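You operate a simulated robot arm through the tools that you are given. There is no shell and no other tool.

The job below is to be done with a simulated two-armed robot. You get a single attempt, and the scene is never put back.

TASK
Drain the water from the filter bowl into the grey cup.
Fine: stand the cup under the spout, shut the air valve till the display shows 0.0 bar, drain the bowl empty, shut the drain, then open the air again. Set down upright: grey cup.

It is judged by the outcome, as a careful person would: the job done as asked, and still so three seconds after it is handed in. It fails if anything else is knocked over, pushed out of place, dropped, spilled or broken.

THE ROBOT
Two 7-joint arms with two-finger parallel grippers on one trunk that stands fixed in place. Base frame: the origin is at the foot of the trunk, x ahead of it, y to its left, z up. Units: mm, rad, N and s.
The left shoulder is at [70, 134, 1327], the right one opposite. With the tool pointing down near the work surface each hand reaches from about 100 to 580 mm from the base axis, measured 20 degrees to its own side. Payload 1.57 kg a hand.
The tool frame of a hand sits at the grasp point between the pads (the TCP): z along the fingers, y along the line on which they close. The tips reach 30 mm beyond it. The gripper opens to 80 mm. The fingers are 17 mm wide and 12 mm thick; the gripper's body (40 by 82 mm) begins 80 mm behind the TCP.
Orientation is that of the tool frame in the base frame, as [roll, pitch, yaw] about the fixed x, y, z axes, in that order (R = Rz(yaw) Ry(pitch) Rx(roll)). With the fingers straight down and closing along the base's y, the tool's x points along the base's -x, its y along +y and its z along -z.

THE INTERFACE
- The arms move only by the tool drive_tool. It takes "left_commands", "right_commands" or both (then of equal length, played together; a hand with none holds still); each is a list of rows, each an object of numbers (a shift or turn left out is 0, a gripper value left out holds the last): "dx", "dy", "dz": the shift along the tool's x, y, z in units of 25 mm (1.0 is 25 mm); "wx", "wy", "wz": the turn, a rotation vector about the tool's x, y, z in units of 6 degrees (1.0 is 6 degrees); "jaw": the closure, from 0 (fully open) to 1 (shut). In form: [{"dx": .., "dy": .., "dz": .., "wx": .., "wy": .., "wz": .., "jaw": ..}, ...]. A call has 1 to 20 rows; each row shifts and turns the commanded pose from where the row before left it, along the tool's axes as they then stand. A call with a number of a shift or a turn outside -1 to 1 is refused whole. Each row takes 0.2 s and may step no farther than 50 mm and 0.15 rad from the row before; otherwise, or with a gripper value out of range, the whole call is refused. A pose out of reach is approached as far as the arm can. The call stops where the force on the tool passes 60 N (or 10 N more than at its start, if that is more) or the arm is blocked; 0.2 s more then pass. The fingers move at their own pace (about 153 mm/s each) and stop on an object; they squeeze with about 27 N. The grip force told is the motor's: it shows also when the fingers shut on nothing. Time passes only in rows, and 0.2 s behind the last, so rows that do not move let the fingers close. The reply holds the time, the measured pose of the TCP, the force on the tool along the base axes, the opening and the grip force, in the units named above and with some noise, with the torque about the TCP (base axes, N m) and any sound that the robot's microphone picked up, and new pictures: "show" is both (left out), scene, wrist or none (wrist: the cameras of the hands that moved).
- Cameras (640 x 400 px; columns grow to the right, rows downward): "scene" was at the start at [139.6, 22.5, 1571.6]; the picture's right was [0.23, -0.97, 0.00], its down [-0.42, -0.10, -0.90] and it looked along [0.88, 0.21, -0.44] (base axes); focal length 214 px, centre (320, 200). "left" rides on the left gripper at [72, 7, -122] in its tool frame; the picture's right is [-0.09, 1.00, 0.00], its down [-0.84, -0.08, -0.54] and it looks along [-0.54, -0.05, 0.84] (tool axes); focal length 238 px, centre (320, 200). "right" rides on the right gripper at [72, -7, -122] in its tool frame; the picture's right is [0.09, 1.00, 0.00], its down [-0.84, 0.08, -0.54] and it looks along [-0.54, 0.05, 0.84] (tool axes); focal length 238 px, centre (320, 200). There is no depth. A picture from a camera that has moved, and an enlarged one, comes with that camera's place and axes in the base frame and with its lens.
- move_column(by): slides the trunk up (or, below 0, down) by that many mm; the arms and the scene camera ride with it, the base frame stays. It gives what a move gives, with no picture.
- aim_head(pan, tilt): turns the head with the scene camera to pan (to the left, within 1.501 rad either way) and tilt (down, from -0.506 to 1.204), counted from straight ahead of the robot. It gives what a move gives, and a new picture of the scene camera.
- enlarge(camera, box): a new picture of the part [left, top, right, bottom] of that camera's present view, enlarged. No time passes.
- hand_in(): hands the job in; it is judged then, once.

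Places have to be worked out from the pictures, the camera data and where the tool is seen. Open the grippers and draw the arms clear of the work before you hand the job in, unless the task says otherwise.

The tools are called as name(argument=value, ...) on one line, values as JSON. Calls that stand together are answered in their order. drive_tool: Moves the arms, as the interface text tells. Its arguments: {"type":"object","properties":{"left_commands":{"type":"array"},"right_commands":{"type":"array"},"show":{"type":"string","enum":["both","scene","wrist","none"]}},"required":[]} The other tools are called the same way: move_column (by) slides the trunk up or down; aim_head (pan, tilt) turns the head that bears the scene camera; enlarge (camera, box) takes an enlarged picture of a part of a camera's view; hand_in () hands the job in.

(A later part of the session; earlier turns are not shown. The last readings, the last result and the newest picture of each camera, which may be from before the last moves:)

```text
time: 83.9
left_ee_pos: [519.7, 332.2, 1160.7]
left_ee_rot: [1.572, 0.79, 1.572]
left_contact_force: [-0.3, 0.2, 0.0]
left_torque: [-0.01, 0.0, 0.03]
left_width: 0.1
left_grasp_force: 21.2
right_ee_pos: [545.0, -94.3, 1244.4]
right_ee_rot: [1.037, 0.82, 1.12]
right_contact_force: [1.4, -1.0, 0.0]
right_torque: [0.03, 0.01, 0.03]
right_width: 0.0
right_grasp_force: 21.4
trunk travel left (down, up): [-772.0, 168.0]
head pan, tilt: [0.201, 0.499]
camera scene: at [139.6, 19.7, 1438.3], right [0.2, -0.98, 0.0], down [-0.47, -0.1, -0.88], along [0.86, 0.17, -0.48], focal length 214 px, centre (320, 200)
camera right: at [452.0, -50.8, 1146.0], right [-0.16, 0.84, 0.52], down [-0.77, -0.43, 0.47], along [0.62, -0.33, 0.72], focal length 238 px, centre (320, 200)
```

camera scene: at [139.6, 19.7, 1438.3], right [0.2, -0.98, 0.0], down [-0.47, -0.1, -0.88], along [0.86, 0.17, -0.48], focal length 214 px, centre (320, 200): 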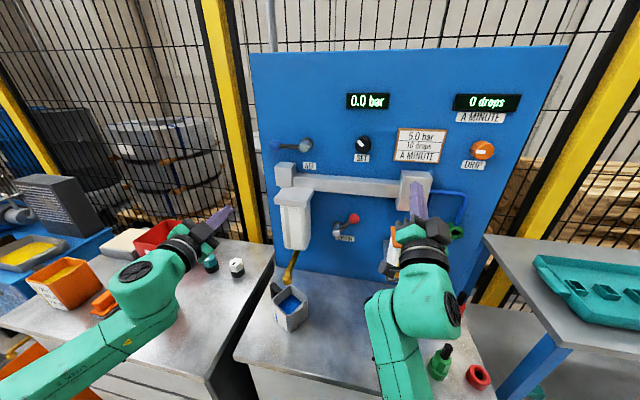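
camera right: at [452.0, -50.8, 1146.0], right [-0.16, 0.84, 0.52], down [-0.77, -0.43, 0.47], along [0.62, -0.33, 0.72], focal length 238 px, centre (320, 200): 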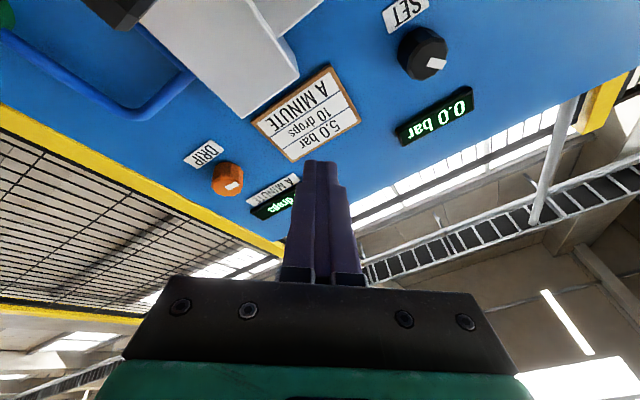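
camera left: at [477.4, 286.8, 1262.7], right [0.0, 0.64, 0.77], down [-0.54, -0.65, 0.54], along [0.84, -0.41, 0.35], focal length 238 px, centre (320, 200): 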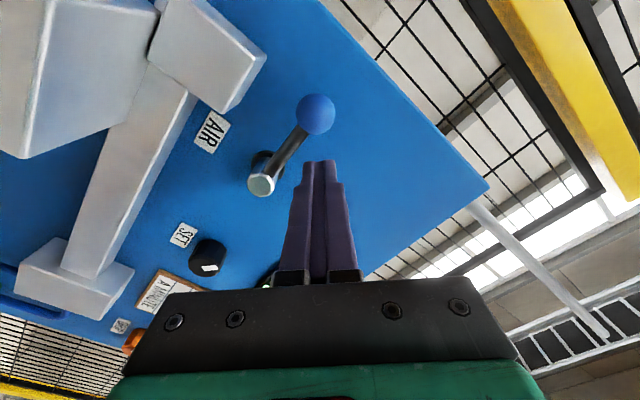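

Moving freely now, with the cup, bowl and lever unaffected. Continuing to park it farther back at about (445, -185).

drive_tool(right_commands=[{"dx": -0.68, "dy": -0.42, "dz": -0.72}, {"dx": -0.68, "dy": -0.42, "dz": -0.72}, {"dx": -0.68, "dy": -0.42, "dz": -0.72}, {"dx": -0.68, "dy": -0.42, "dz": -0.72}, {"dx": -0.68, "dy": -0.42, "dz": -0.72}, {}], show="both")

enlarge(camera="scene", box=[260, 160, 420, 320])

```text
time: 85.3
left_ee_pos: [521.1, 332.2, 1159.7]
left_ee_rot: [1.571, 0.791, 1.574]
left_contact_force: [-0.1, -0.4, -0.2]
left_torque: [-0.02, 0.0, 0.0]
left_width: 0.0
left_grasp_force: 21.3
right_ee_pos: [458.1, -166.8, 1244.2]
right_ee_rot: [1.081, 0.776, 1.172]
right_contact_force: [0.4, -0.5, -0.7]
right_torque: [0.0, 0.01, -0.02]
right_width: 0.0
right_grasp_force: 21.3
right hand out of reach, approached as far as the arm can: row 5
trunk travel left (down, up): [-772.0, 168.0]
head pan, tilt: [0.201, 0.499]
camera scene: at [139.9, 19.5, 1438.2], right [0.2, -0.98, 0.0], down [-0.47, -0.1, -0.88], along [0.86, 0.17, -0.48], focal length 214 px, centre (320, 200)
camera right: at [364.9, -120.0, 1148.5], right [-0.17, 0.81, 0.56], down [-0.76, -0.47, 0.45], along [0.63, -0.35, 0.69], focal length 238 px, centre (320, 200)
```

scene: 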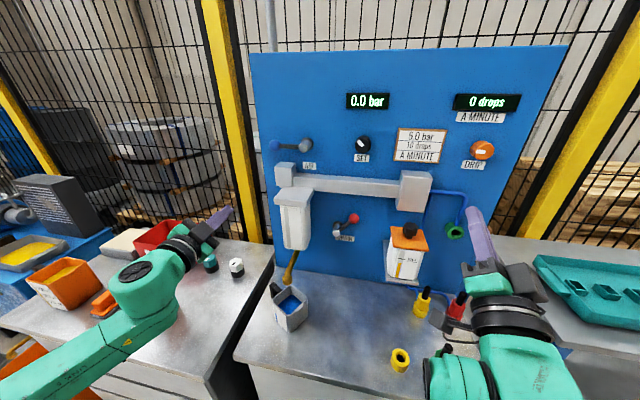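
right: 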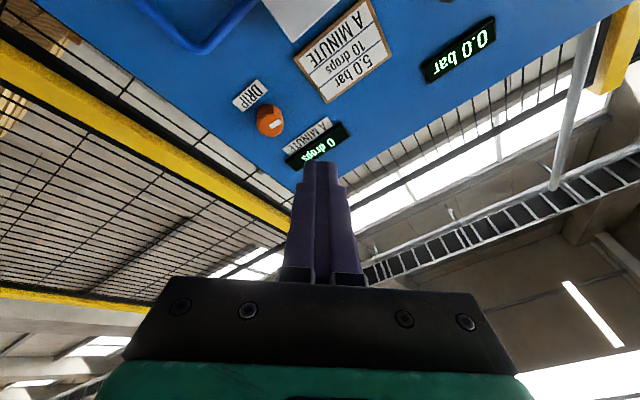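

```text
2.50 times, centred on (340, 240) of scene
camera zoom: at [139.9, 19.5, 1438.2], right [0.2, -0.98, 0.0], down [-0.47, -0.1, -0.88], along [0.86, 0.17, -0.48], focal length 536 px, centre (270, 100)
```

zoom: 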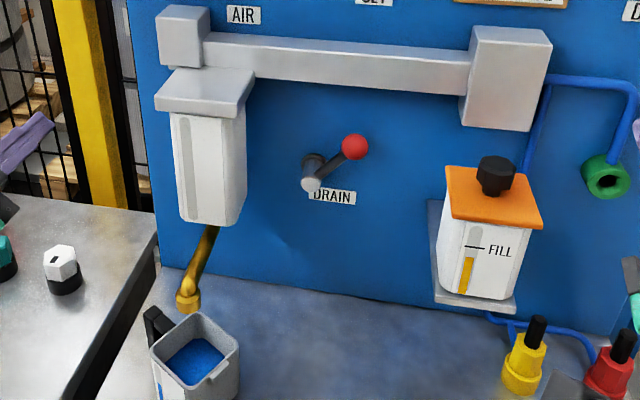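

The right arm is parked and nothing was disturbed; the drain lever stands at ~51° with its ball near (674, 27, 1090). I'll bring the left hand across, in front of the bowl at x≈520, halfway first.

drive_tool(left_commands=[{"dx": -0.554, "dy": -0.775}, {"dx": -0.554, "dy": -0.775}, {"dx": -0.554, "dy": -0.775}, {"dx": -0.554, "dy": -0.775}, {"dx": -0.554, "dy": -0.775}, {"dx": -0.554, "dy": -0.775}, {}], show="scene")

```text
time: 86.9
left_ee_pos: [519.5, 191.0, 1138.2]
left_ee_rot: [1.568, 0.789, 1.574]
left_contact_force: [0.4, 0.1, 0.1]
left_torque: [0.0, -0.02, -0.03]
left_width: 0.1
left_grasp_force: 20.8
right_ee_pos: [457.4, -167.0, 1244.3]
right_ee_rot: [1.077, 0.776, 1.168]
right_contact_force: [0.4, 0.2, 0.2]
right_torque: [0.0, 0.0, -0.02]
right_width: 0.0
right_grasp_force: 21.2
trunk travel left (down, up): [-772.0, 168.0]
head pan, tilt: [0.201, 0.499]
camera scene: at [139.2, 19.9, 1438.3], right [0.2, -0.98, 0.0], down [-0.47, -0.1, -0.88], along [0.86, 0.17, -0.48], focal length 214 px, centre (320, 200)
```

scene: 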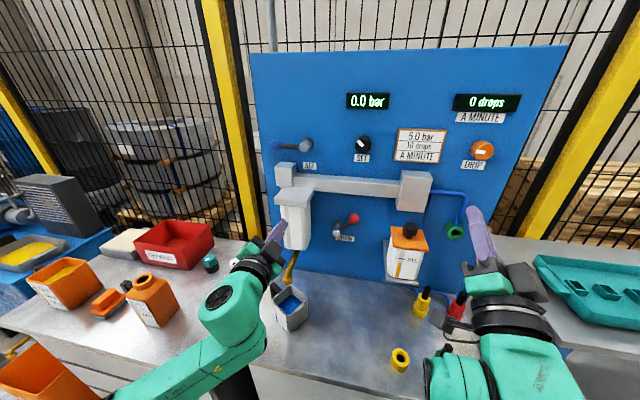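

Tracking exactly. Continuing the second half to (520, 50, 1113).

drive_tool(left_commands=[{"dx": -0.554, "dy": -0.775}, {"dx": -0.554, "dy": -0.775}, {"dx": -0.554, "dy": -0.775}, {"dx": -0.554, "dy": -0.775}, {"dx": -0.554, "dy": -0.775}, {"dx": -0.554, "dy": -0.775}, {}], show="both")

enlarge(camera="left", box=[200, 20, 440, 260])

```text
time: 88.5
left_ee_pos: [518.7, 49.6, 1114.4]
left_ee_rot: [1.571, 0.791, 1.571]
left_contact_force: [0.4, -0.3, -0.2]
left_torque: [-0.04, -0.01, 0.01]
left_width: 0.2
left_grasp_force: 21.6
right_ee_pos: [457.0, -167.0, 1244.2]
right_ee_rot: [1.078, 0.776, 1.17]
right_contact_force: [0.6, 0.2, 0.2]
right_torque: [0.01, 0.0, 0.0]
right_width: 0.2
right_grasp_force: 21.2
trunk travel left (down, up): [-772.0, 168.0]
head pan, tilt: [0.201, 0.499]
camera scene: at [139.4, 19.9, 1438.3], right [0.2, -0.98, 0.0], down [-0.47, -0.1, -0.88], along [0.86, 0.17, -0.48], focal length 214 px, centre (320, 200)
camera left: at [397.5, 104.2, 1067.8], right [0.0, 0.64, 0.77], down [-0.54, -0.65, 0.54], along [0.84, -0.41, 0.35], focal length 238 px, centre (320, 200)
```

scene: 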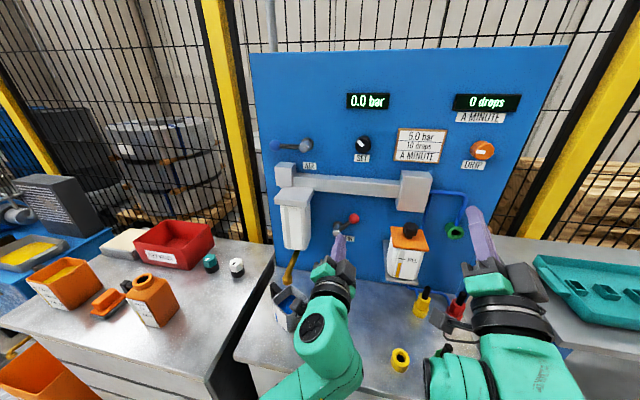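
left: 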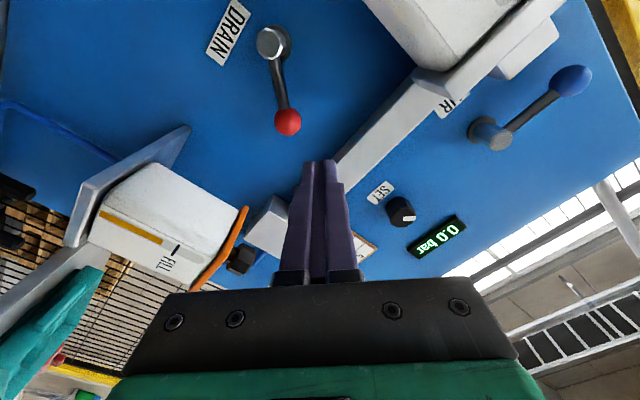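

```text
1.67 times, centred on (320, 140) of left
camera zoom: at [397.5, 104.2, 1067.8], right [0.0, 0.64, 0.77], down [-0.54, -0.65, 0.54], along [0.84, -0.41, 0.35], focal length 397 px, centre (320, 300)
```

zoom: 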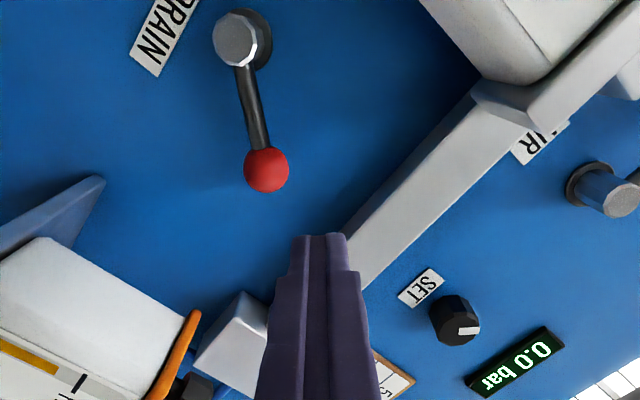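

The left hand is at (519, 49, 1114); the ball at about (674, 25, 1087). Advancing 134 mm to sit just above-left of it.

drive_tool(left_commands=[{"dz": 0.766}, {"dz": 0.766}, {"dz": 0.766}, {"dz": 0.766}, {"dz": 0.766}, {"dz": 0.766}, {"dz": 0.766}, {}], show="both")

enlarge(camera="left", box=[200, 20, 440, 260])

enlarge(camera="scene", box=[260, 160, 420, 320])

```text
time: 90.3
left_ee_pos: [653.1, 48.8, 1114.5]
left_ee_rot: [1.569, 0.792, 1.57]
left_contact_force: [0.2, 0.3, 0.3]
left_torque: [-0.01, 0.0, 0.05]
left_width: 0.1
left_grasp_force: 21.3
right_ee_pos: [457.8, -167.0, 1244.1]
right_ee_rot: [1.076, 0.775, 1.17]
right_contact_force: [-0.5, -0.8, -0.5]
right_torque: [0.02, 0.0, -0.03]
right_width: 0.0
right_grasp_force: 21.5
trunk travel left (down, up): [-772.0, 168.0]
head pan, tilt: [0.201, 0.499]
camera scene: at [139.0, 19.4, 1438.3], right [0.2, -0.98, 0.0], down [-0.47, -0.1, -0.88], along [0.86, 0.17, -0.48], focal length 214 px, centre (320, 200)
camera left: at [530.8, 103.4, 1067.3], right [0.0, 0.64, 0.77], down [-0.54, -0.64, 0.54], along [0.84, -0.41, 0.35], focal length 238 px, centre (320, 200)
```

scene: 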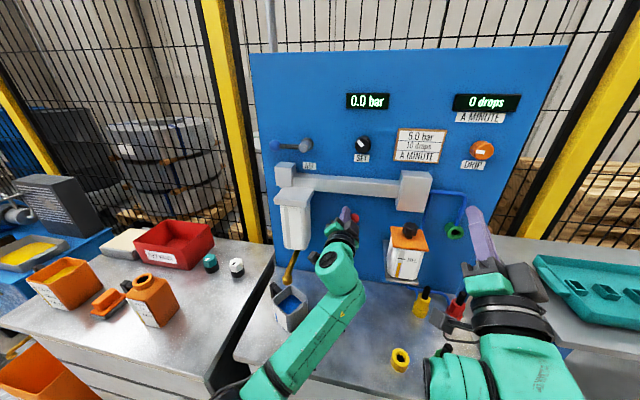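
left: 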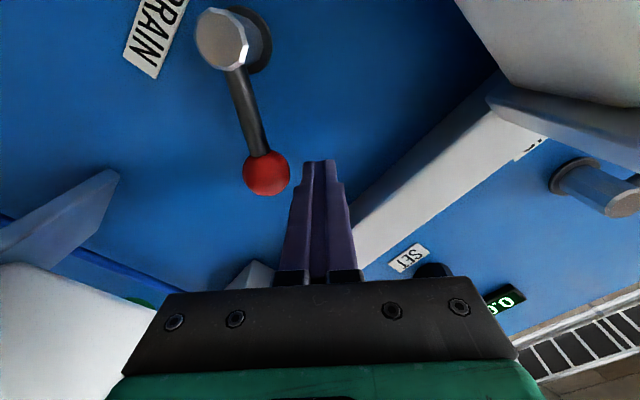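

```text
1.67 times, centred on (320, 140) of left
camera zoom: at [530.8, 103.4, 1067.3], right [0.0, 0.64, 0.77], down [-0.54, -0.64, 0.54], along [0.84, -0.41, 0.35], focal length 397 px, centre (320, 300)
```

zoom: 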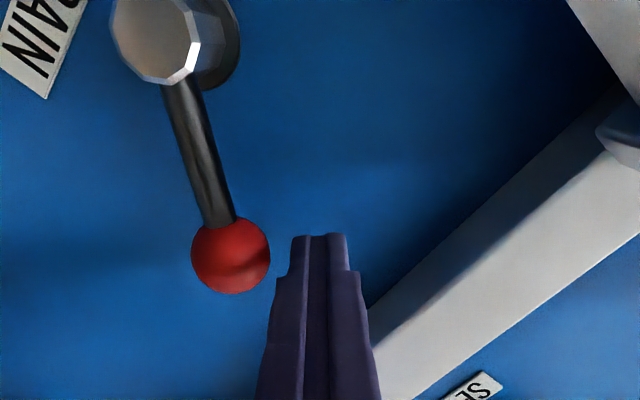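

```text
2.50 times, centred on (340, 240) of scene
camera zoom: at [139.0, 19.4, 1438.3], right [0.2, -0.98, 0.0], down [-0.47, -0.1, -0.88], along [0.86, 0.17, -0.48], focal length 536 px, centre (270, 100)
```

zoom: 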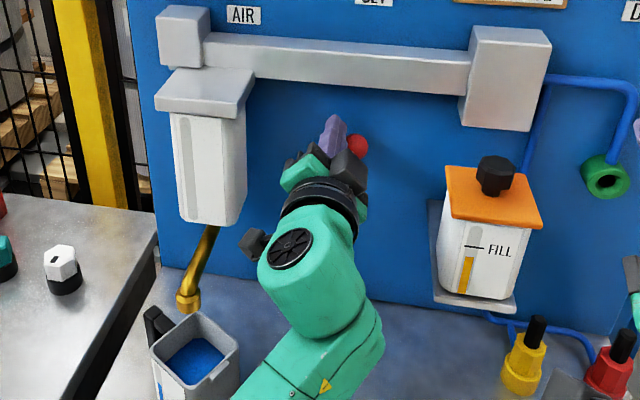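

Positioned above-left of the ball with an ~8 mm gap. Now sweeping the drain lever back down to shut along its arc.

drive_tool(left_commands=[{"dx": 0.1386, "dy": -0.5175}, {"dx": 0.0424, "dy": -0.5288}, {"dx": 0.1386, "dy": -0.5119}, {"dx": 0.2234, "dy": -0.478}, {}], show="both")

enlarge(camera="left", box=[200, 20, 440, 260])

enlarge(camera="scene", box=[260, 160, 420, 320])

```text
time: 91.5
left_ee_pos: [653.5, 22.7, 1067.1]
left_ee_rot: [1.574, 0.79, 1.576]
left_contact_force: [-0.8, 0.7, -0.3]
left_torque: [0.01, 0.02, -0.07]
left_width: 0.0
left_grasp_force: 21.2
right_ee_pos: [459.2, -167.2, 1243.7]
right_ee_rot: [1.079, 0.774, 1.168]
right_contact_force: [-0.3, -0.8, 0.5]
right_torque: [0.0, 0.0, 0.01]
right_width: 0.1
right_grasp_force: 21.1
trunk travel left (down, up): [-772.0, 168.0]
head pan, tilt: [0.201, 0.499]
camera scene: at [139.5, 19.4, 1438.2], right [0.2, -0.98, 0.0], down [-0.47, -0.1, -0.88], along [0.86, 0.17, -0.48], focal length 214 px, centre (320, 200)
camera left: at [531.6, 78.1, 1021.1], right [0.0, 0.64, 0.77], down [-0.54, -0.65, 0.54], along [0.84, -0.41, 0.35], focal length 238 px, centre (320, 200)
```

scene: 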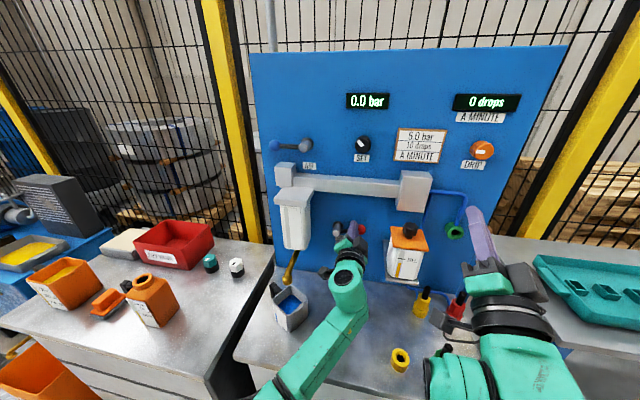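
left: 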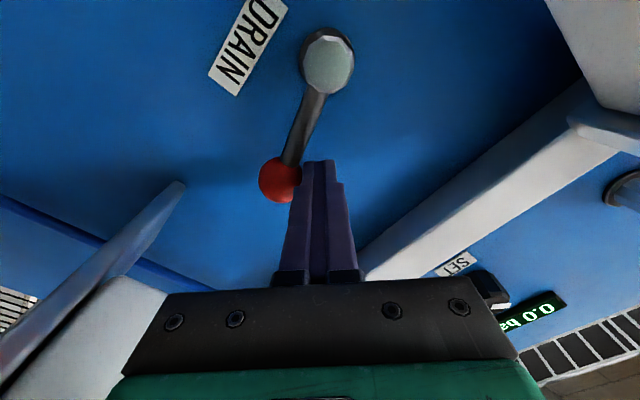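

```text
1.67 times, centred on (320, 140) of left
camera zoom: at [531.6, 78.1, 1021.1], right [0.0, 0.64, 0.77], down [-0.54, -0.65, 0.54], along [0.84, -0.41, 0.35], focal length 397 px, centre (320, 300)
```

zoom: 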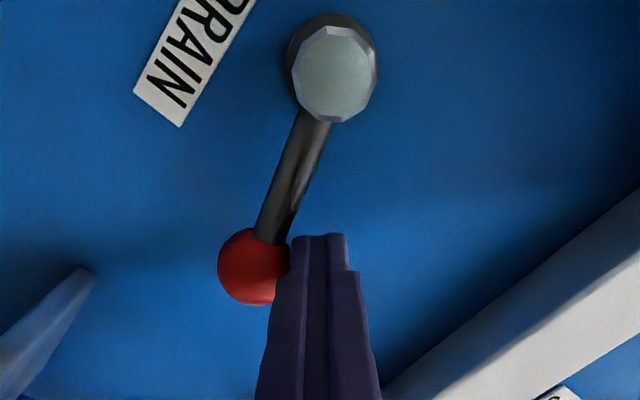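

```text
2.50 times, centred on (340, 240) of scene
camera zoom: at [139.5, 19.4, 1438.2], right [0.2, -0.98, 0.0], down [-0.47, -0.1, -0.88], along [0.86, 0.17, -0.48], focal length 536 px, centre (270, 100)
```

zoom: 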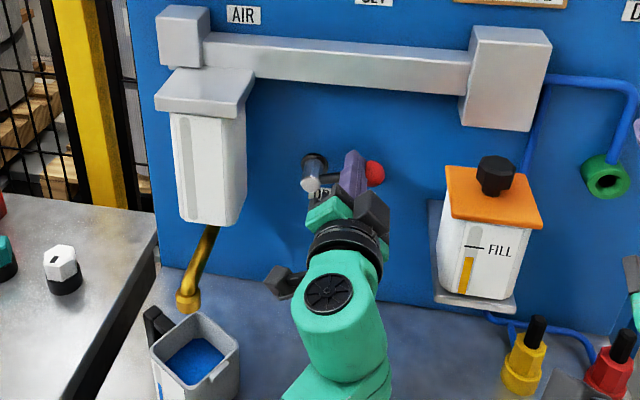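

The lever has come down to about 15° above shut, on track. Completing the closing with a small extra press.

drive_tool(left_commands=[{"dx": 0.3054, "dy": -0.4355}, {"dx": 0.178, "dy": -0.195}, {"dx": 0.085, "dy": -0.085}, {}], show="both")

enlarge(camera="left", box=[200, 20, 440, 260])

enlarge(camera="scene", box=[260, 160, 420, 320])

```text
time: 92.5
left_ee_pos: [652.8, 18.4, 1048.5]
left_ee_rot: [1.564, 0.788, 1.565]
left_contact_force: [5.9, -1.0, 12.9]
left_torque: [-0.06, -0.39, -0.03]
left_width: 0.3
left_grasp_force: 21.5
right_ee_pos: [457.2, -167.9, 1244.6]
right_ee_rot: [1.078, 0.775, 1.167]
right_contact_force: [0.1, 0.8, -0.1]
right_torque: [0.01, 0.02, 0.03]
right_width: 0.0
right_grasp_force: 21.0
trunk travel left (down, up): [-772.0, 168.0]
head pan, tilt: [0.201, 0.499]
camera scene: at [138.5, 18.6, 1438.6], right [0.2, -0.98, 0.0], down [-0.47, -0.09, -0.88], along [0.86, 0.17, -0.48], focal length 214 px, centre (320, 200)
camera left: at [531.3, 74.1, 1001.1], right [0.0, 0.64, 0.77], down [-0.54, -0.64, 0.54], along [0.84, -0.41, 0.35], focal length 238 px, centre (320, 200)
```

scene: 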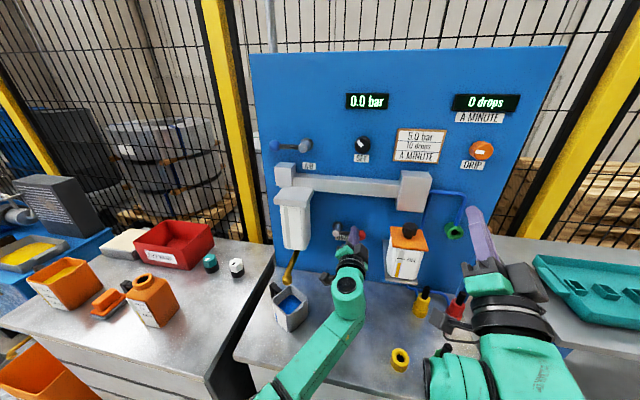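
left: 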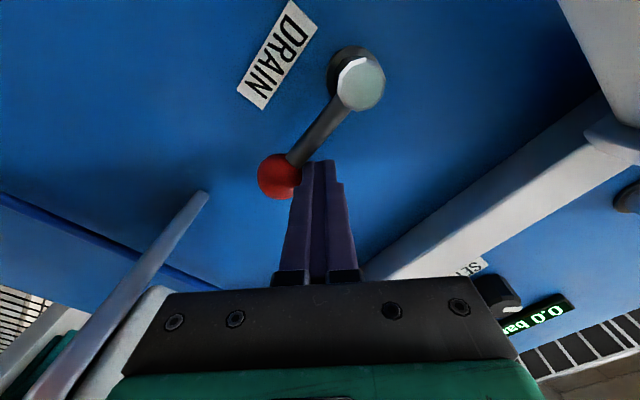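

```text
1.67 times, centred on (320, 140) of left
camera zoom: at [531.3, 74.1, 1001.1], right [0.0, 0.64, 0.77], down [-0.54, -0.64, 0.54], along [0.84, -0.41, 0.35], focal length 397 px, centre (320, 300)
```

zoom: 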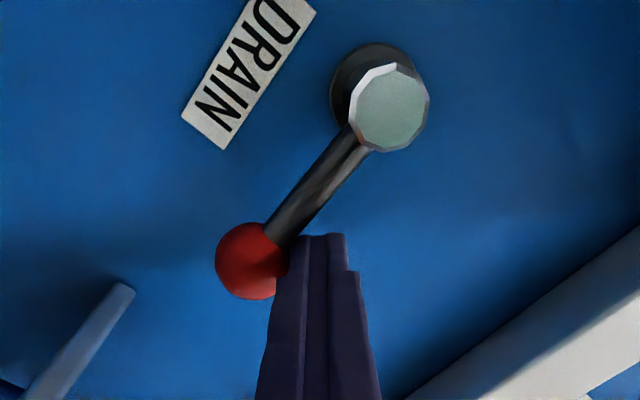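

```text
2.50 times, centred on (340, 240) of scene
camera zoom: at [138.5, 18.6, 1438.6], right [0.2, -0.98, 0.0], down [-0.47, -0.09, -0.88], along [0.86, 0.17, -0.48], focal length 536 px, centre (270, 100)
```

zoom: 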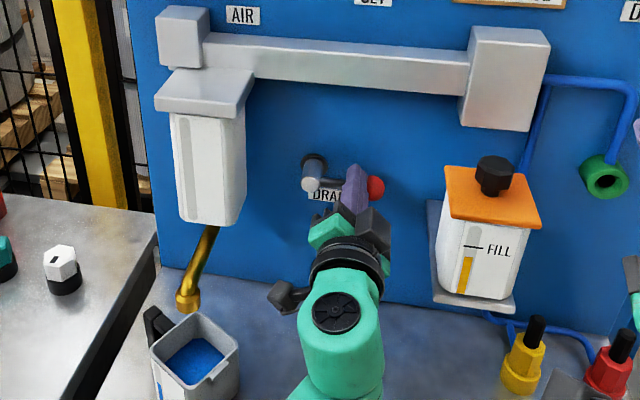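

The lever is firmly at its shut stop (13 N reaction, ball at z≈1027). Backing off the way I came.

drive_tool(left_commands=[{"dy": 0.56}, {"dy": 0.56}, {"dx": -0.5, "dy": 0.792}, {"dx": -0.5, "dy": 0.792}, {}], show="scene")

enlarge(camera="scene", box=[260, 160, 420, 320])

```text
time: 93.7
left_ee_pos: [653.0, 51.7, 1113.2]
left_ee_rot: [1.57, 0.788, 1.573]
left_contact_force: [-0.1, 0.0, 0.3]
left_torque: [0.01, -0.01, -0.02]
left_width: 0.4
left_grasp_force: 21.7
right_ee_pos: [458.3, -167.8, 1244.8]
right_ee_rot: [1.078, 0.776, 1.17]
right_contact_force: [-0.4, 0.6, -0.7]
right_torque: [-0.03, -0.02, 0.01]
right_width: 0.0
right_grasp_force: 21.5
trunk travel left (down, up): [-772.0, 168.0]
head pan, tilt: [0.201, 0.499]
camera scene: at [139.5, 19.2, 1438.3], right [0.2, -0.98, 0.0], down [-0.47, -0.1, -0.88], along [0.86, 0.17, -0.48], focal length 214 px, centre (320, 200)
```

scene: 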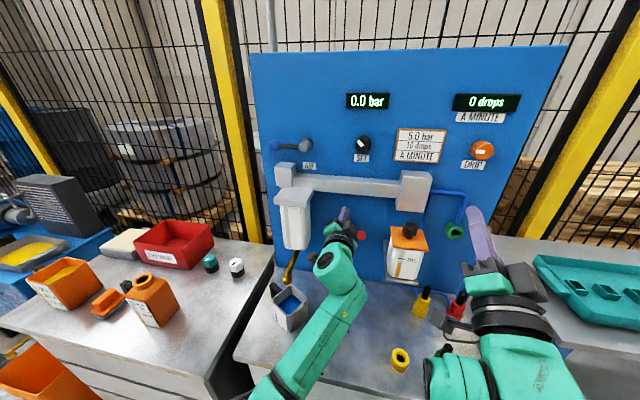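

```text
2.50 times, centred on (340, 240) of scene
camera zoom: at [139.5, 19.2, 1438.3], right [0.2, -0.98, 0.0], down [-0.47, -0.1, -0.88], along [0.86, 0.17, -0.48], focal length 536 px, centre (270, 100)
```

zoom: 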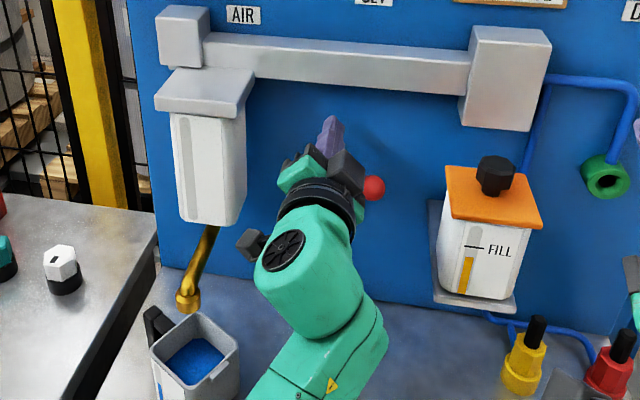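

Tracking precisely. Withdrawing along x, in two parts with a check.

drive_tool(left_commands=[{"dz": -0.766}, {"dz": -0.766}, {"dz": -0.766}, {}], show="none")

```text
time: 94.7
left_ee_pos: [595.5, 48.2, 1111.6]
left_ee_rot: [1.571, 0.791, 1.573]
left_contact_force: [0.2, 0.9, -0.6]
left_torque: [0.02, 0.02, 0.01]
left_width: 0.1
left_grasp_force: 21.3
right_ee_pos: [459.0, -167.7, 1244.4]
right_ee_rot: [1.079, 0.774, 1.169]
right_contact_force: [-0.2, -0.4, 0.5]
right_torque: [0.01, -0.01, 0.0]
right_width: 0.2
right_grasp_force: 21.3
trunk travel left (down, up): [-772.0, 168.0]
head pan, tilt: [0.201, 0.499]
```

drive_tool(left_commands=[{"dz": -0.766}, {"dz": -0.766}, {"dz": -0.766}, {"dz": -0.766}, {}], show="scene")

enlarge(camera="scene", box=[260, 160, 420, 320])

```text
time: 95.9
left_ee_pos: [520.4, 49.3, 1110.9]
left_ee_rot: [1.571, 0.789, 1.573]
left_contact_force: [0.3, -0.1, 1.1]
left_torque: [-0.01, 0.01, -0.01]
left_width: 0.2
left_grasp_force: 21.5
right_ee_pos: [457.5, -166.8, 1244.0]
right_ee_rot: [1.077, 0.775, 1.169]
right_contact_force: [-0.8, 0.6, 0.8]
right_torque: [0.02, -0.03, 0.03]
right_width: 0.1
right_grasp_force: 21.2
trunk travel left (down, up): [-772.0, 168.0]
head pan, tilt: [0.201, 0.499]
camera scene: at [140.0, 19.2, 1438.2], right [0.2, -0.98, 0.0], down [-0.47, -0.1, -0.88], along [0.86, 0.17, -0.48], focal length 214 px, centre (320, 200)
```

scene: 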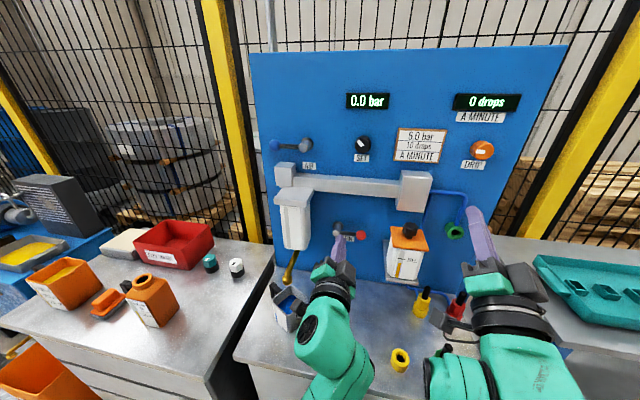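

```text
2.50 times, centred on (340, 240) of scene
camera zoom: at [140.0, 19.2, 1438.2], right [0.2, -0.98, 0.0], down [-0.47, -0.1, -0.88], along [0.86, 0.17, -0.48], focal length 536 px, centre (270, 100)
```

zoom: 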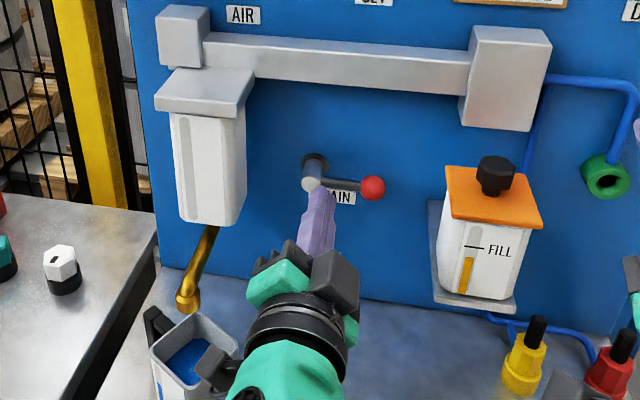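

The drain lever is confirmed horizontal and shut, and the cup is still in place. Bringing the left hand back out to the left side along the same path.

drive_tool(left_commands=[{"dx": 0.554, "dy": 0.775}, {"dx": 0.554, "dy": 0.775}, {"dx": 0.554, "dy": 0.775}, {"dx": 0.554, "dy": 0.775}, {"dx": 0.554, "dy": 0.775}, {"dx": 0.554, "dy": 0.775}, {"dx": 0.554, "dy": 0.775}, {"dx": 0.554, "dy": 0.775}, {"dx": 0.554, "dy": 0.775}, {"dx": 0.554, "dy": 0.775}, {"dx": 0.554, "dy": 0.775}, {"dx": 0.554, "dy": 0.775}, {}], show="scene")

enlarge(camera="scene", box=[260, 160, 420, 340])

```text
time: 98.7
left_ee_pos: [519.3, 332.5, 1160.6]
left_ee_rot: [1.57, 0.788, 1.572]
left_contact_force: [1.0, 0.3, 0.5]
left_torque: [-0.03, -0.03, 0.04]
left_width: 0.1
left_grasp_force: 21.2
right_ee_pos: [458.1, -167.8, 1243.7]
right_ee_rot: [1.078, 0.776, 1.169]
right_contact_force: [-0.7, -0.6, 1.3]
right_torque: [0.0, 0.04, 0.06]
right_width: 0.0
right_grasp_force: 21.1
trunk travel left (down, up): [-772.0, 168.0]
head pan, tilt: [0.201, 0.499]
camera scene: at [139.6, 18.8, 1438.3], right [0.2, -0.98, 0.0], down [-0.47, -0.09, -0.88], along [0.86, 0.17, -0.48], focal length 214 px, centre (320, 200)
```

scene: 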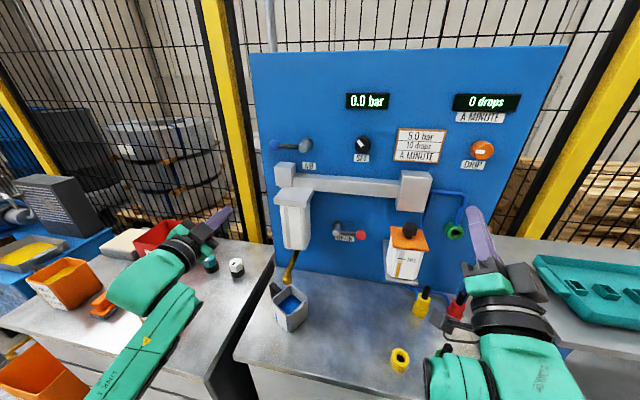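

```text
2.22 times, centred on (340, 250) of scene
camera zoom: at [139.6, 18.8, 1438.3], right [0.2, -0.98, 0.0], down [-0.47, -0.09, -0.88], along [0.86, 0.17, -0.48], focal length 477 px, centre (276, 89)
```

zoom: 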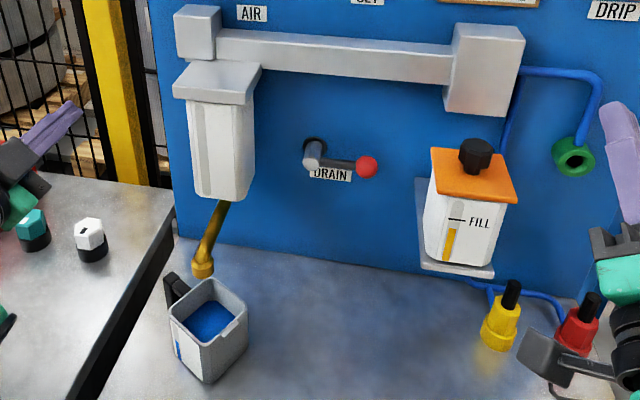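

Everything is intact, drain shut, bowl empty. Raising the trunk 150 mm for the air lever.

move_column(by=150)

aim_head(pan=0.2, tilt=0.6)

enlarge(camera="scene", box=[240, 110, 400, 210])

```text
time: 100.4
left_ee_pos: [519.6, 333.1, 1309.4]
left_ee_rot: [1.57, 0.792, 1.573]
left_contact_force: [-0.7, 0.0, -0.3]
left_torque: [0.01, -0.01, -0.02]
left_width: 0.0
left_grasp_force: 21.7
right_ee_pos: [457.3, -167.3, 1394.4]
right_ee_rot: [1.078, 0.774, 1.169]
right_contact_force: [0.5, -0.6, -0.1]
right_torque: [0.02, 0.03, 0.03]
right_width: 0.0
right_grasp_force: 21.2
trunk travel left (down, up): [-922.0, 18.0]
head pan, tilt: [0.201, 0.499]
```

```text
time: 101.1
left_ee_pos: [517.9, 333.3, 1309.4]
left_ee_rot: [1.571, 0.79, 1.572]
left_contact_force: [0.3, -0.2, 0.1]
left_torque: [-0.01, 0.02, -0.02]
left_width: 0.0
left_grasp_force: 21.3
right_ee_pos: [459.0, -167.4, 1394.1]
right_ee_rot: [1.08, 0.776, 1.17]
right_contact_force: [-0.7, -0.9, -0.9]
right_torque: [0.0, -0.02, 0.0]
right_width: 0.0
right_grasp_force: 21.4
trunk travel left (down, up): [-922.0, 18.0]
head pan, tilt: [0.201, 0.6]
camera scene: at [136.9, 18.9, 1579.2], right [0.2, -0.98, 0.0], down [-0.55, -0.11, -0.83], along [0.81, 0.16, -0.56], focal length 214 px, centre (320, 200)
```

scene: 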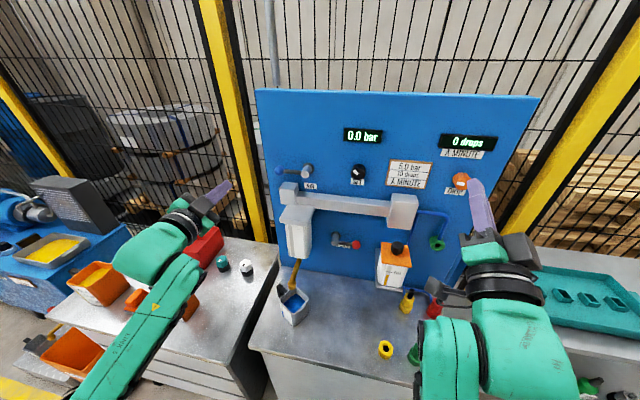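

```text
4.00 times, centred on (320, 160) of scene
camera zoom: at [136.9, 18.9, 1579.2], right [0.2, -0.98, 0.0], down [-0.55, -0.11, -0.83], along [0.81, 0.16, -0.56], focal length 858 px, centre (320, 360)
```

zoom: 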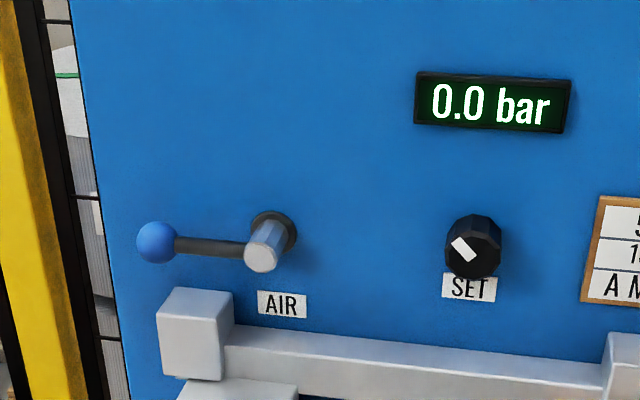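

Air lever ball is at about (674, 251, 1293), lever horizontal. I'll bring the left hand in below-left of the ball: first to (590, 272, 1275).

drive_tool(left_commands=[{"dx": -0.188, "dy": -0.6745, "dz": 0.71}, {"dx": -0.188, "dy": -0.6745, "dz": 0.71}, {"dx": -0.188, "dy": -0.6745, "dz": 0.71}, {"dx": -0.188, "dy": -0.6745, "dz": 0.71}, {}], show="both")

enlarge(camera="left", box=[200, 20, 440, 260])

enlarge(camera="scene", box=[220, 110, 380, 210])

```text
time: 102.3
left_ee_pos: [589.8, 272.0, 1275.2]
left_ee_rot: [1.569, 0.79, 1.573]
left_contact_force: [-0.4, 0.1, -0.1]
left_torque: [0.04, 0.02, -0.01]
left_width: 0.0
left_grasp_force: 21.1
right_ee_pos: [458.3, -167.3, 1394.5]
right_ee_rot: [1.076, 0.774, 1.167]
right_contact_force: [0.3, 0.2, 0.7]
right_torque: [0.01, -0.01, -0.03]
right_width: 0.0
right_grasp_force: 21.1
trunk travel left (down, up): [-922.0, 18.0]
head pan, tilt: [0.201, 0.6]
camera scene: at [136.6, 19.1, 1579.2], right [0.2, -0.98, 0.0], down [-0.55, -0.11, -0.83], along [0.81, 0.16, -0.56], focal length 214 px, centre (320, 200)
camera left: at [468.0, 326.8, 1228.2], right [0.0, 0.64, 0.77], down [-0.54, -0.65, 0.54], along [0.84, -0.41, 0.35], focal length 238 px, centre (320, 200)
```

scene: 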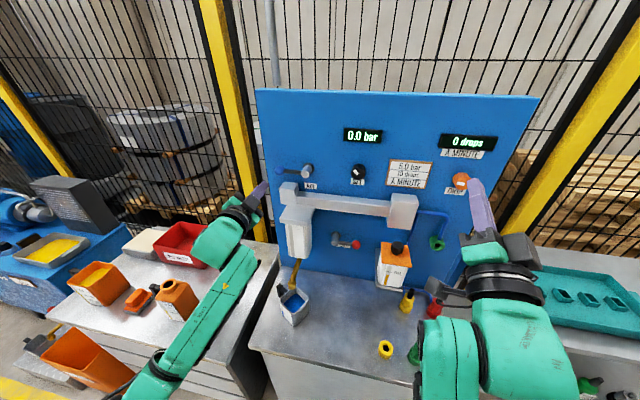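
left: 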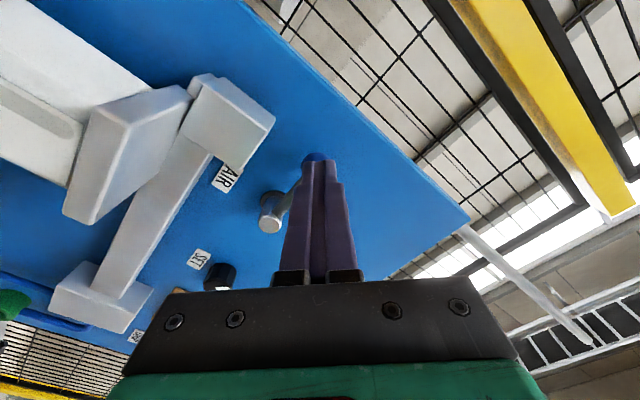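

```text
1.67 times, centred on (320, 140) of left
camera zoom: at [468.0, 326.8, 1228.2], right [0.0, 0.64, 0.77], down [-0.54, -0.65, 0.54], along [0.84, -0.41, 0.35], focal length 397 px, centre (320, 300)
```

zoom: 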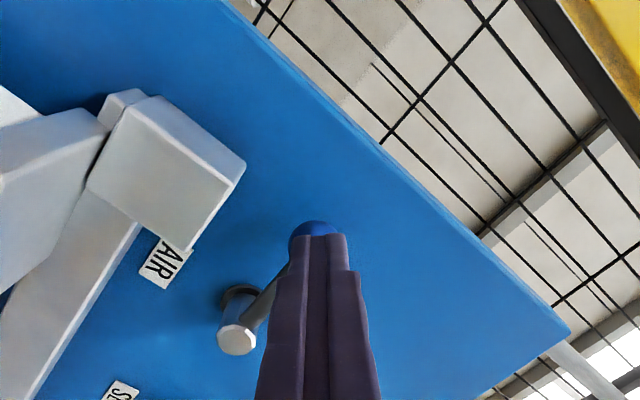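

```text
4.00 times, centred on (300, 160) of scene
camera zoom: at [136.6, 19.1, 1579.2], right [0.2, -0.98, 0.0], down [-0.55, -0.11, -0.83], along [0.81, 0.16, -0.56], focal length 858 px, centre (400, 360)
```

zoom: 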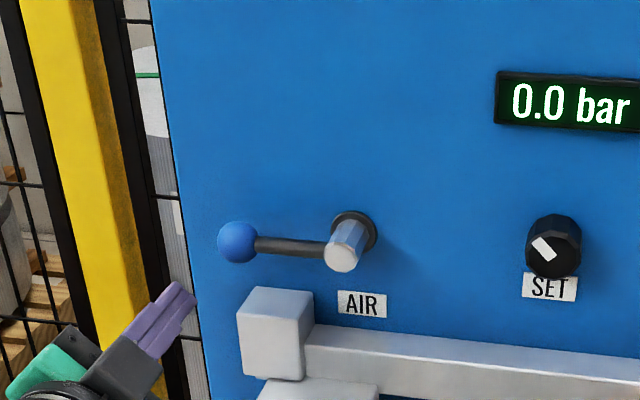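

I shift 4 mm outward for clearance and advance 65 mm under the ball.

drive_tool(left_commands=[{"dx": 0.15}, {"dz": 0.65}, {"dz": 0.65}, {"dz": 0.65}, {"dz": 0.65}, {}], show="both")

enlarge(camera="left", box=[200, 20, 440, 260])

enlarge(camera="scene", box=[220, 110, 380, 210])

```text
time: 103.7
left_ee_pos: [654.2, 275.7, 1272.6]
left_ee_rot: [1.571, 0.791, 1.571]
left_contact_force: [0.2, 0.0, -0.2]
left_torque: [-0.01, 0.02, -0.03]
left_width: 0.2
left_grasp_force: 21.1
right_ee_pos: [457.3, -166.7, 1394.4]
right_ee_rot: [1.077, 0.775, 1.169]
right_contact_force: [0.1, 0.1, 0.5]
right_torque: [-0.02, 0.0, -0.01]
right_width: 0.2
right_grasp_force: 20.9
trunk travel left (down, up): [-922.0, 18.0]
head pan, tilt: [0.201, 0.6]
camera scene: at [136.7, 18.9, 1579.2], right [0.2, -0.98, 0.0], down [-0.55, -0.11, -0.83], along [0.81, 0.16, -0.56], focal length 214 px, centre (320, 200)
camera left: at [533.3, 330.8, 1226.0], right [0.0, 0.64, 0.77], down [-0.54, -0.65, 0.54], along [0.84, -0.41, 0.35], focal length 238 px, centre (320, 200)
```

scene: 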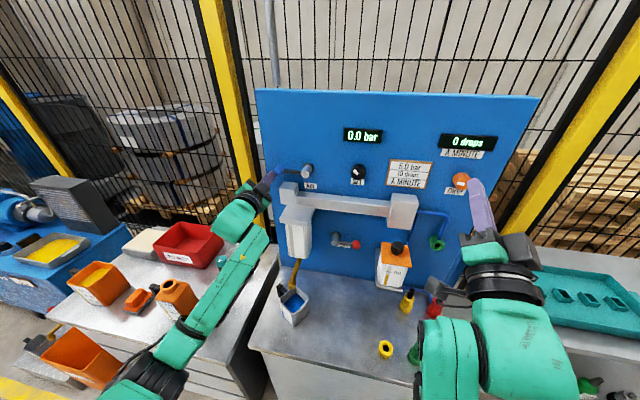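
left: 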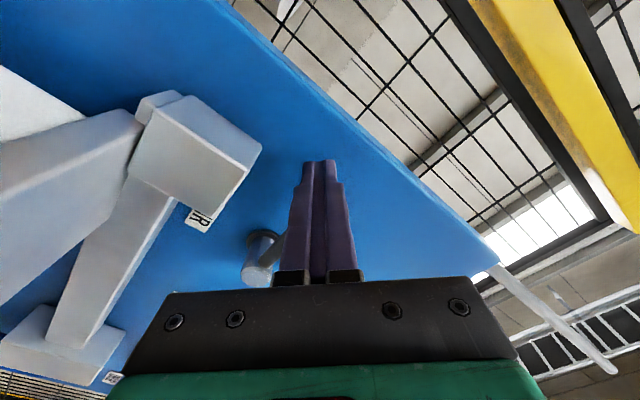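

```text
1.67 times, centred on (320, 140) of left
camera zoom: at [533.3, 330.8, 1226.0], right [0.0, 0.64, 0.77], down [-0.54, -0.65, 0.54], along [0.84, -0.41, 0.35], focal length 397 px, centre (320, 300)
```

zoom: 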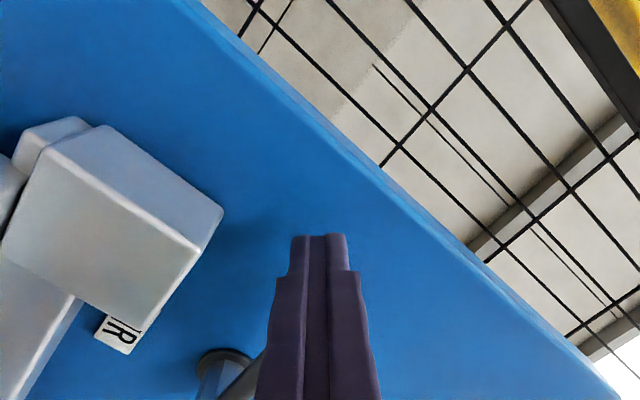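

```text
4.00 times, centred on (300, 160) of scene
camera zoom: at [136.7, 18.9, 1579.2], right [0.2, -0.98, 0.0], down [-0.55, -0.11, -0.83], along [0.81, 0.16, -0.56], focal length 858 px, centre (400, 360)
```

zoom: 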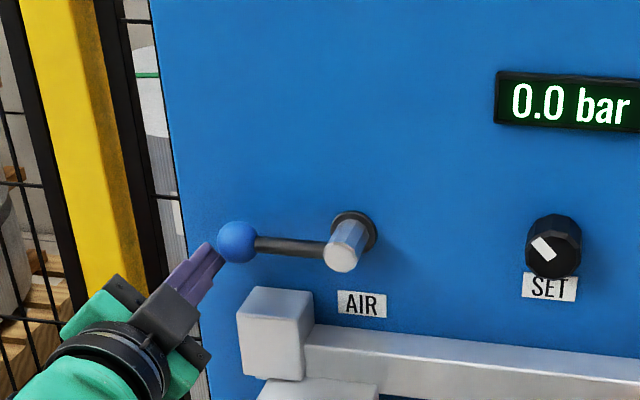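

Fingers sit just below-left of the ball. Sweeping the air lever back up along its arc, first part.

drive_tool(left_commands=[{"dx": -0.625, "dy": 0.184}, {"dx": -0.4836, "dy": 0.28}, {"dx": -0.523, "dy": 0.1895}, {"dx": -0.5486, "dy": 0.0962}, {}], show="both")

enlarge(camera="left", box=[200, 20, 440, 260])

enlarge(camera="scene", box=[220, 110, 380, 210])

```text
time: 104.9
left_ee_pos: [654.8, 258.1, 1320.5]
left_ee_rot: [1.569, 0.802, 1.567]
left_contact_force: [2.2, 15.7, 4.0]
left_torque: [-0.3, -0.88, 2.16]
left_width: 0.0
left_grasp_force: 21.3
right_ee_pos: [457.2, -153.8, 1395.6]
right_ee_rot: [1.072, 0.785, 1.163]
right_contact_force: [0.0, 1.3, 0.6]
right_torque: [0.02, 0.03, -0.1]
right_width: 0.0
right_grasp_force: 20.5
trunk travel left (down, up): [-922.0, 18.0]
head pan, tilt: [0.201, 0.6]
camera scene: at [136.3, 33.0, 1579.1], right [0.2, -0.98, 0.01], down [-0.55, -0.12, -0.82], along [0.81, 0.16, -0.57], focal length 214 px, centre (320, 200)
camera left: at [532.8, 313.5, 1273.1], right [0.0, 0.65, 0.76], down [-0.55, -0.63, 0.55], along [0.84, -0.41, 0.35], focal length 238 px, centre (320, 200)
```

scene: 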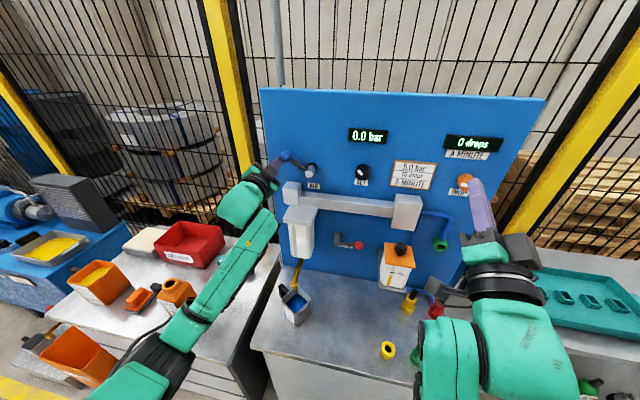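
left: 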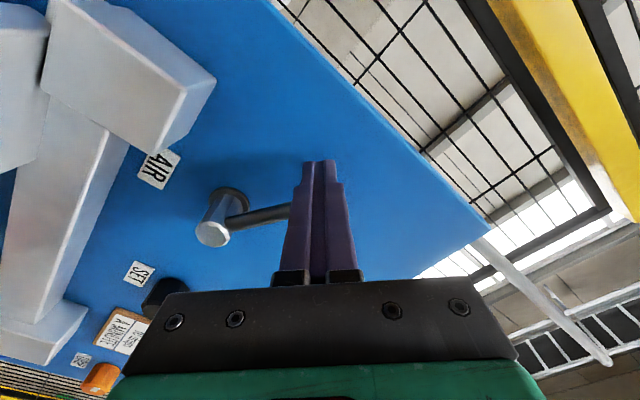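

```text
1.67 times, centred on (320, 140) of left
camera zoom: at [532.8, 313.5, 1273.1], right [0.0, 0.65, 0.76], down [-0.55, -0.63, 0.55], along [0.84, -0.41, 0.35], focal length 397 px, centre (320, 300)
```

zoom: 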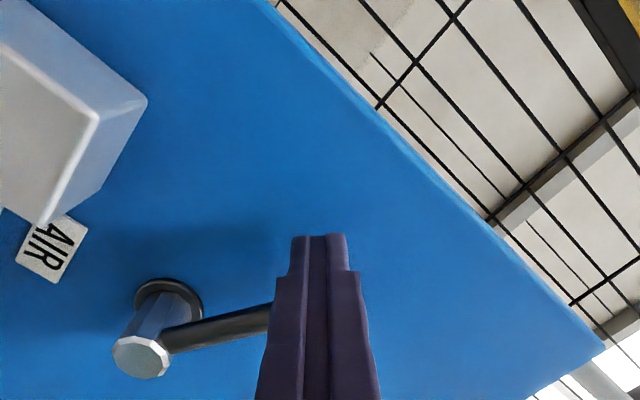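

```text
4.00 times, centred on (300, 160) of scene
camera zoom: at [136.3, 33.0, 1579.1], right [0.2, -0.98, 0.01], down [-0.55, -0.12, -0.82], along [0.81, 0.16, -0.57], focal length 858 px, centre (400, 360)
```

zoom: 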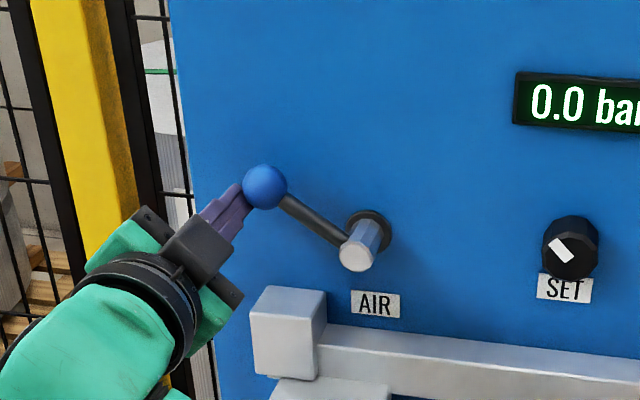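

The lever is up to about 55°, but there's an odd lateral load (16 N, the trunk leaning ~14 mm). I'll pause without moving and read again.

drive_tool(left_commands=[{}, {}, {}], show="both")

enlarge(camera="scene", box=[180, 110, 380, 260])

```text
time: 105.7
left_ee_pos: [654.3, 250.5, 1323.6]
left_ee_rot: [1.571, 0.788, 1.571]
left_contact_force: [0.4, 0.1, 0.0]
left_torque: [0.03, -0.05, 0.05]
left_width: 0.1
left_grasp_force: 21.2
right_ee_pos: [458.7, -166.4, 1394.2]
right_ee_rot: [1.076, 0.774, 1.168]
right_contact_force: [-0.2, -0.8, -0.2]
right_torque: [-0.03, 0.03, 0.02]
right_width: 0.1
right_grasp_force: 21.4
trunk travel left (down, up): [-922.0, 18.0]
head pan, tilt: [0.201, 0.6]
camera scene: at [136.8, 18.5, 1579.2], right [0.2, -0.98, 0.0], down [-0.55, -0.11, -0.83], along [0.81, 0.16, -0.56], focal length 214 px, centre (320, 200)
camera left: at [532.8, 304.0, 1276.5], right [0.0, 0.64, 0.77], down [-0.54, -0.64, 0.54], along [0.84, -0.41, 0.35], focal length 238 px, centre (320, 200)
```

scene: 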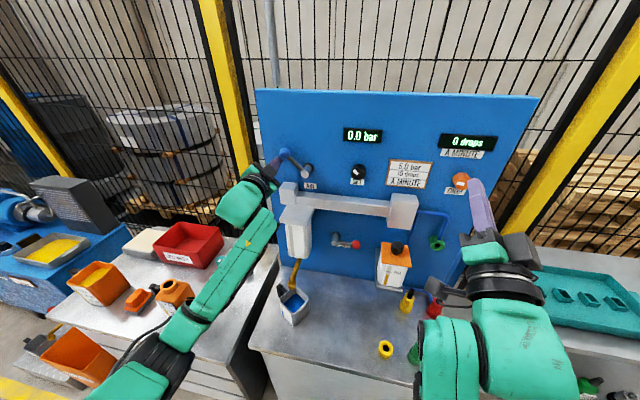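
left: 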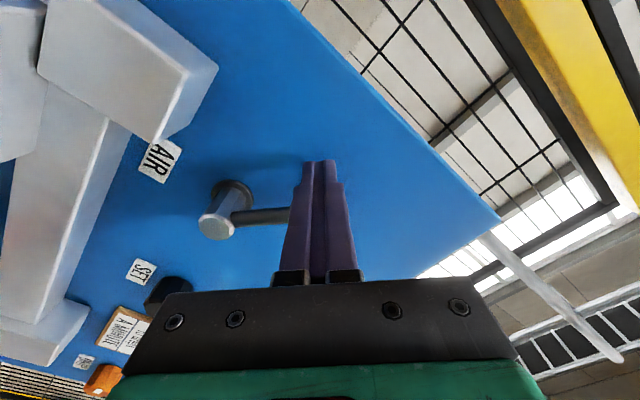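

```text
2.67 times, centred on (280, 185) of scene
camera zoom: at [136.8, 18.5, 1579.2], right [0.2, -0.98, 0.0], down [-0.55, -0.11, -0.83], along [0.81, 0.16, -0.56], focal length 572 px, centre (427, 240)
```

zoom: 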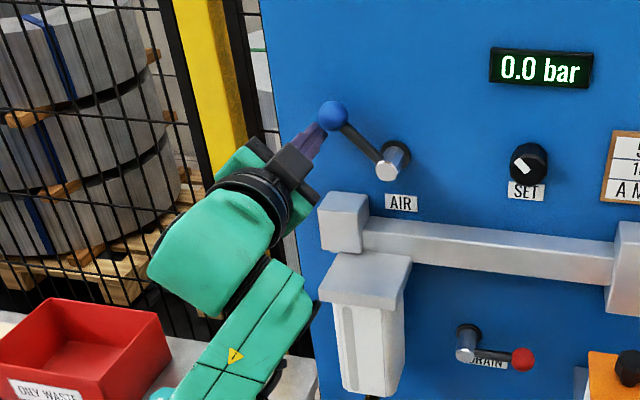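

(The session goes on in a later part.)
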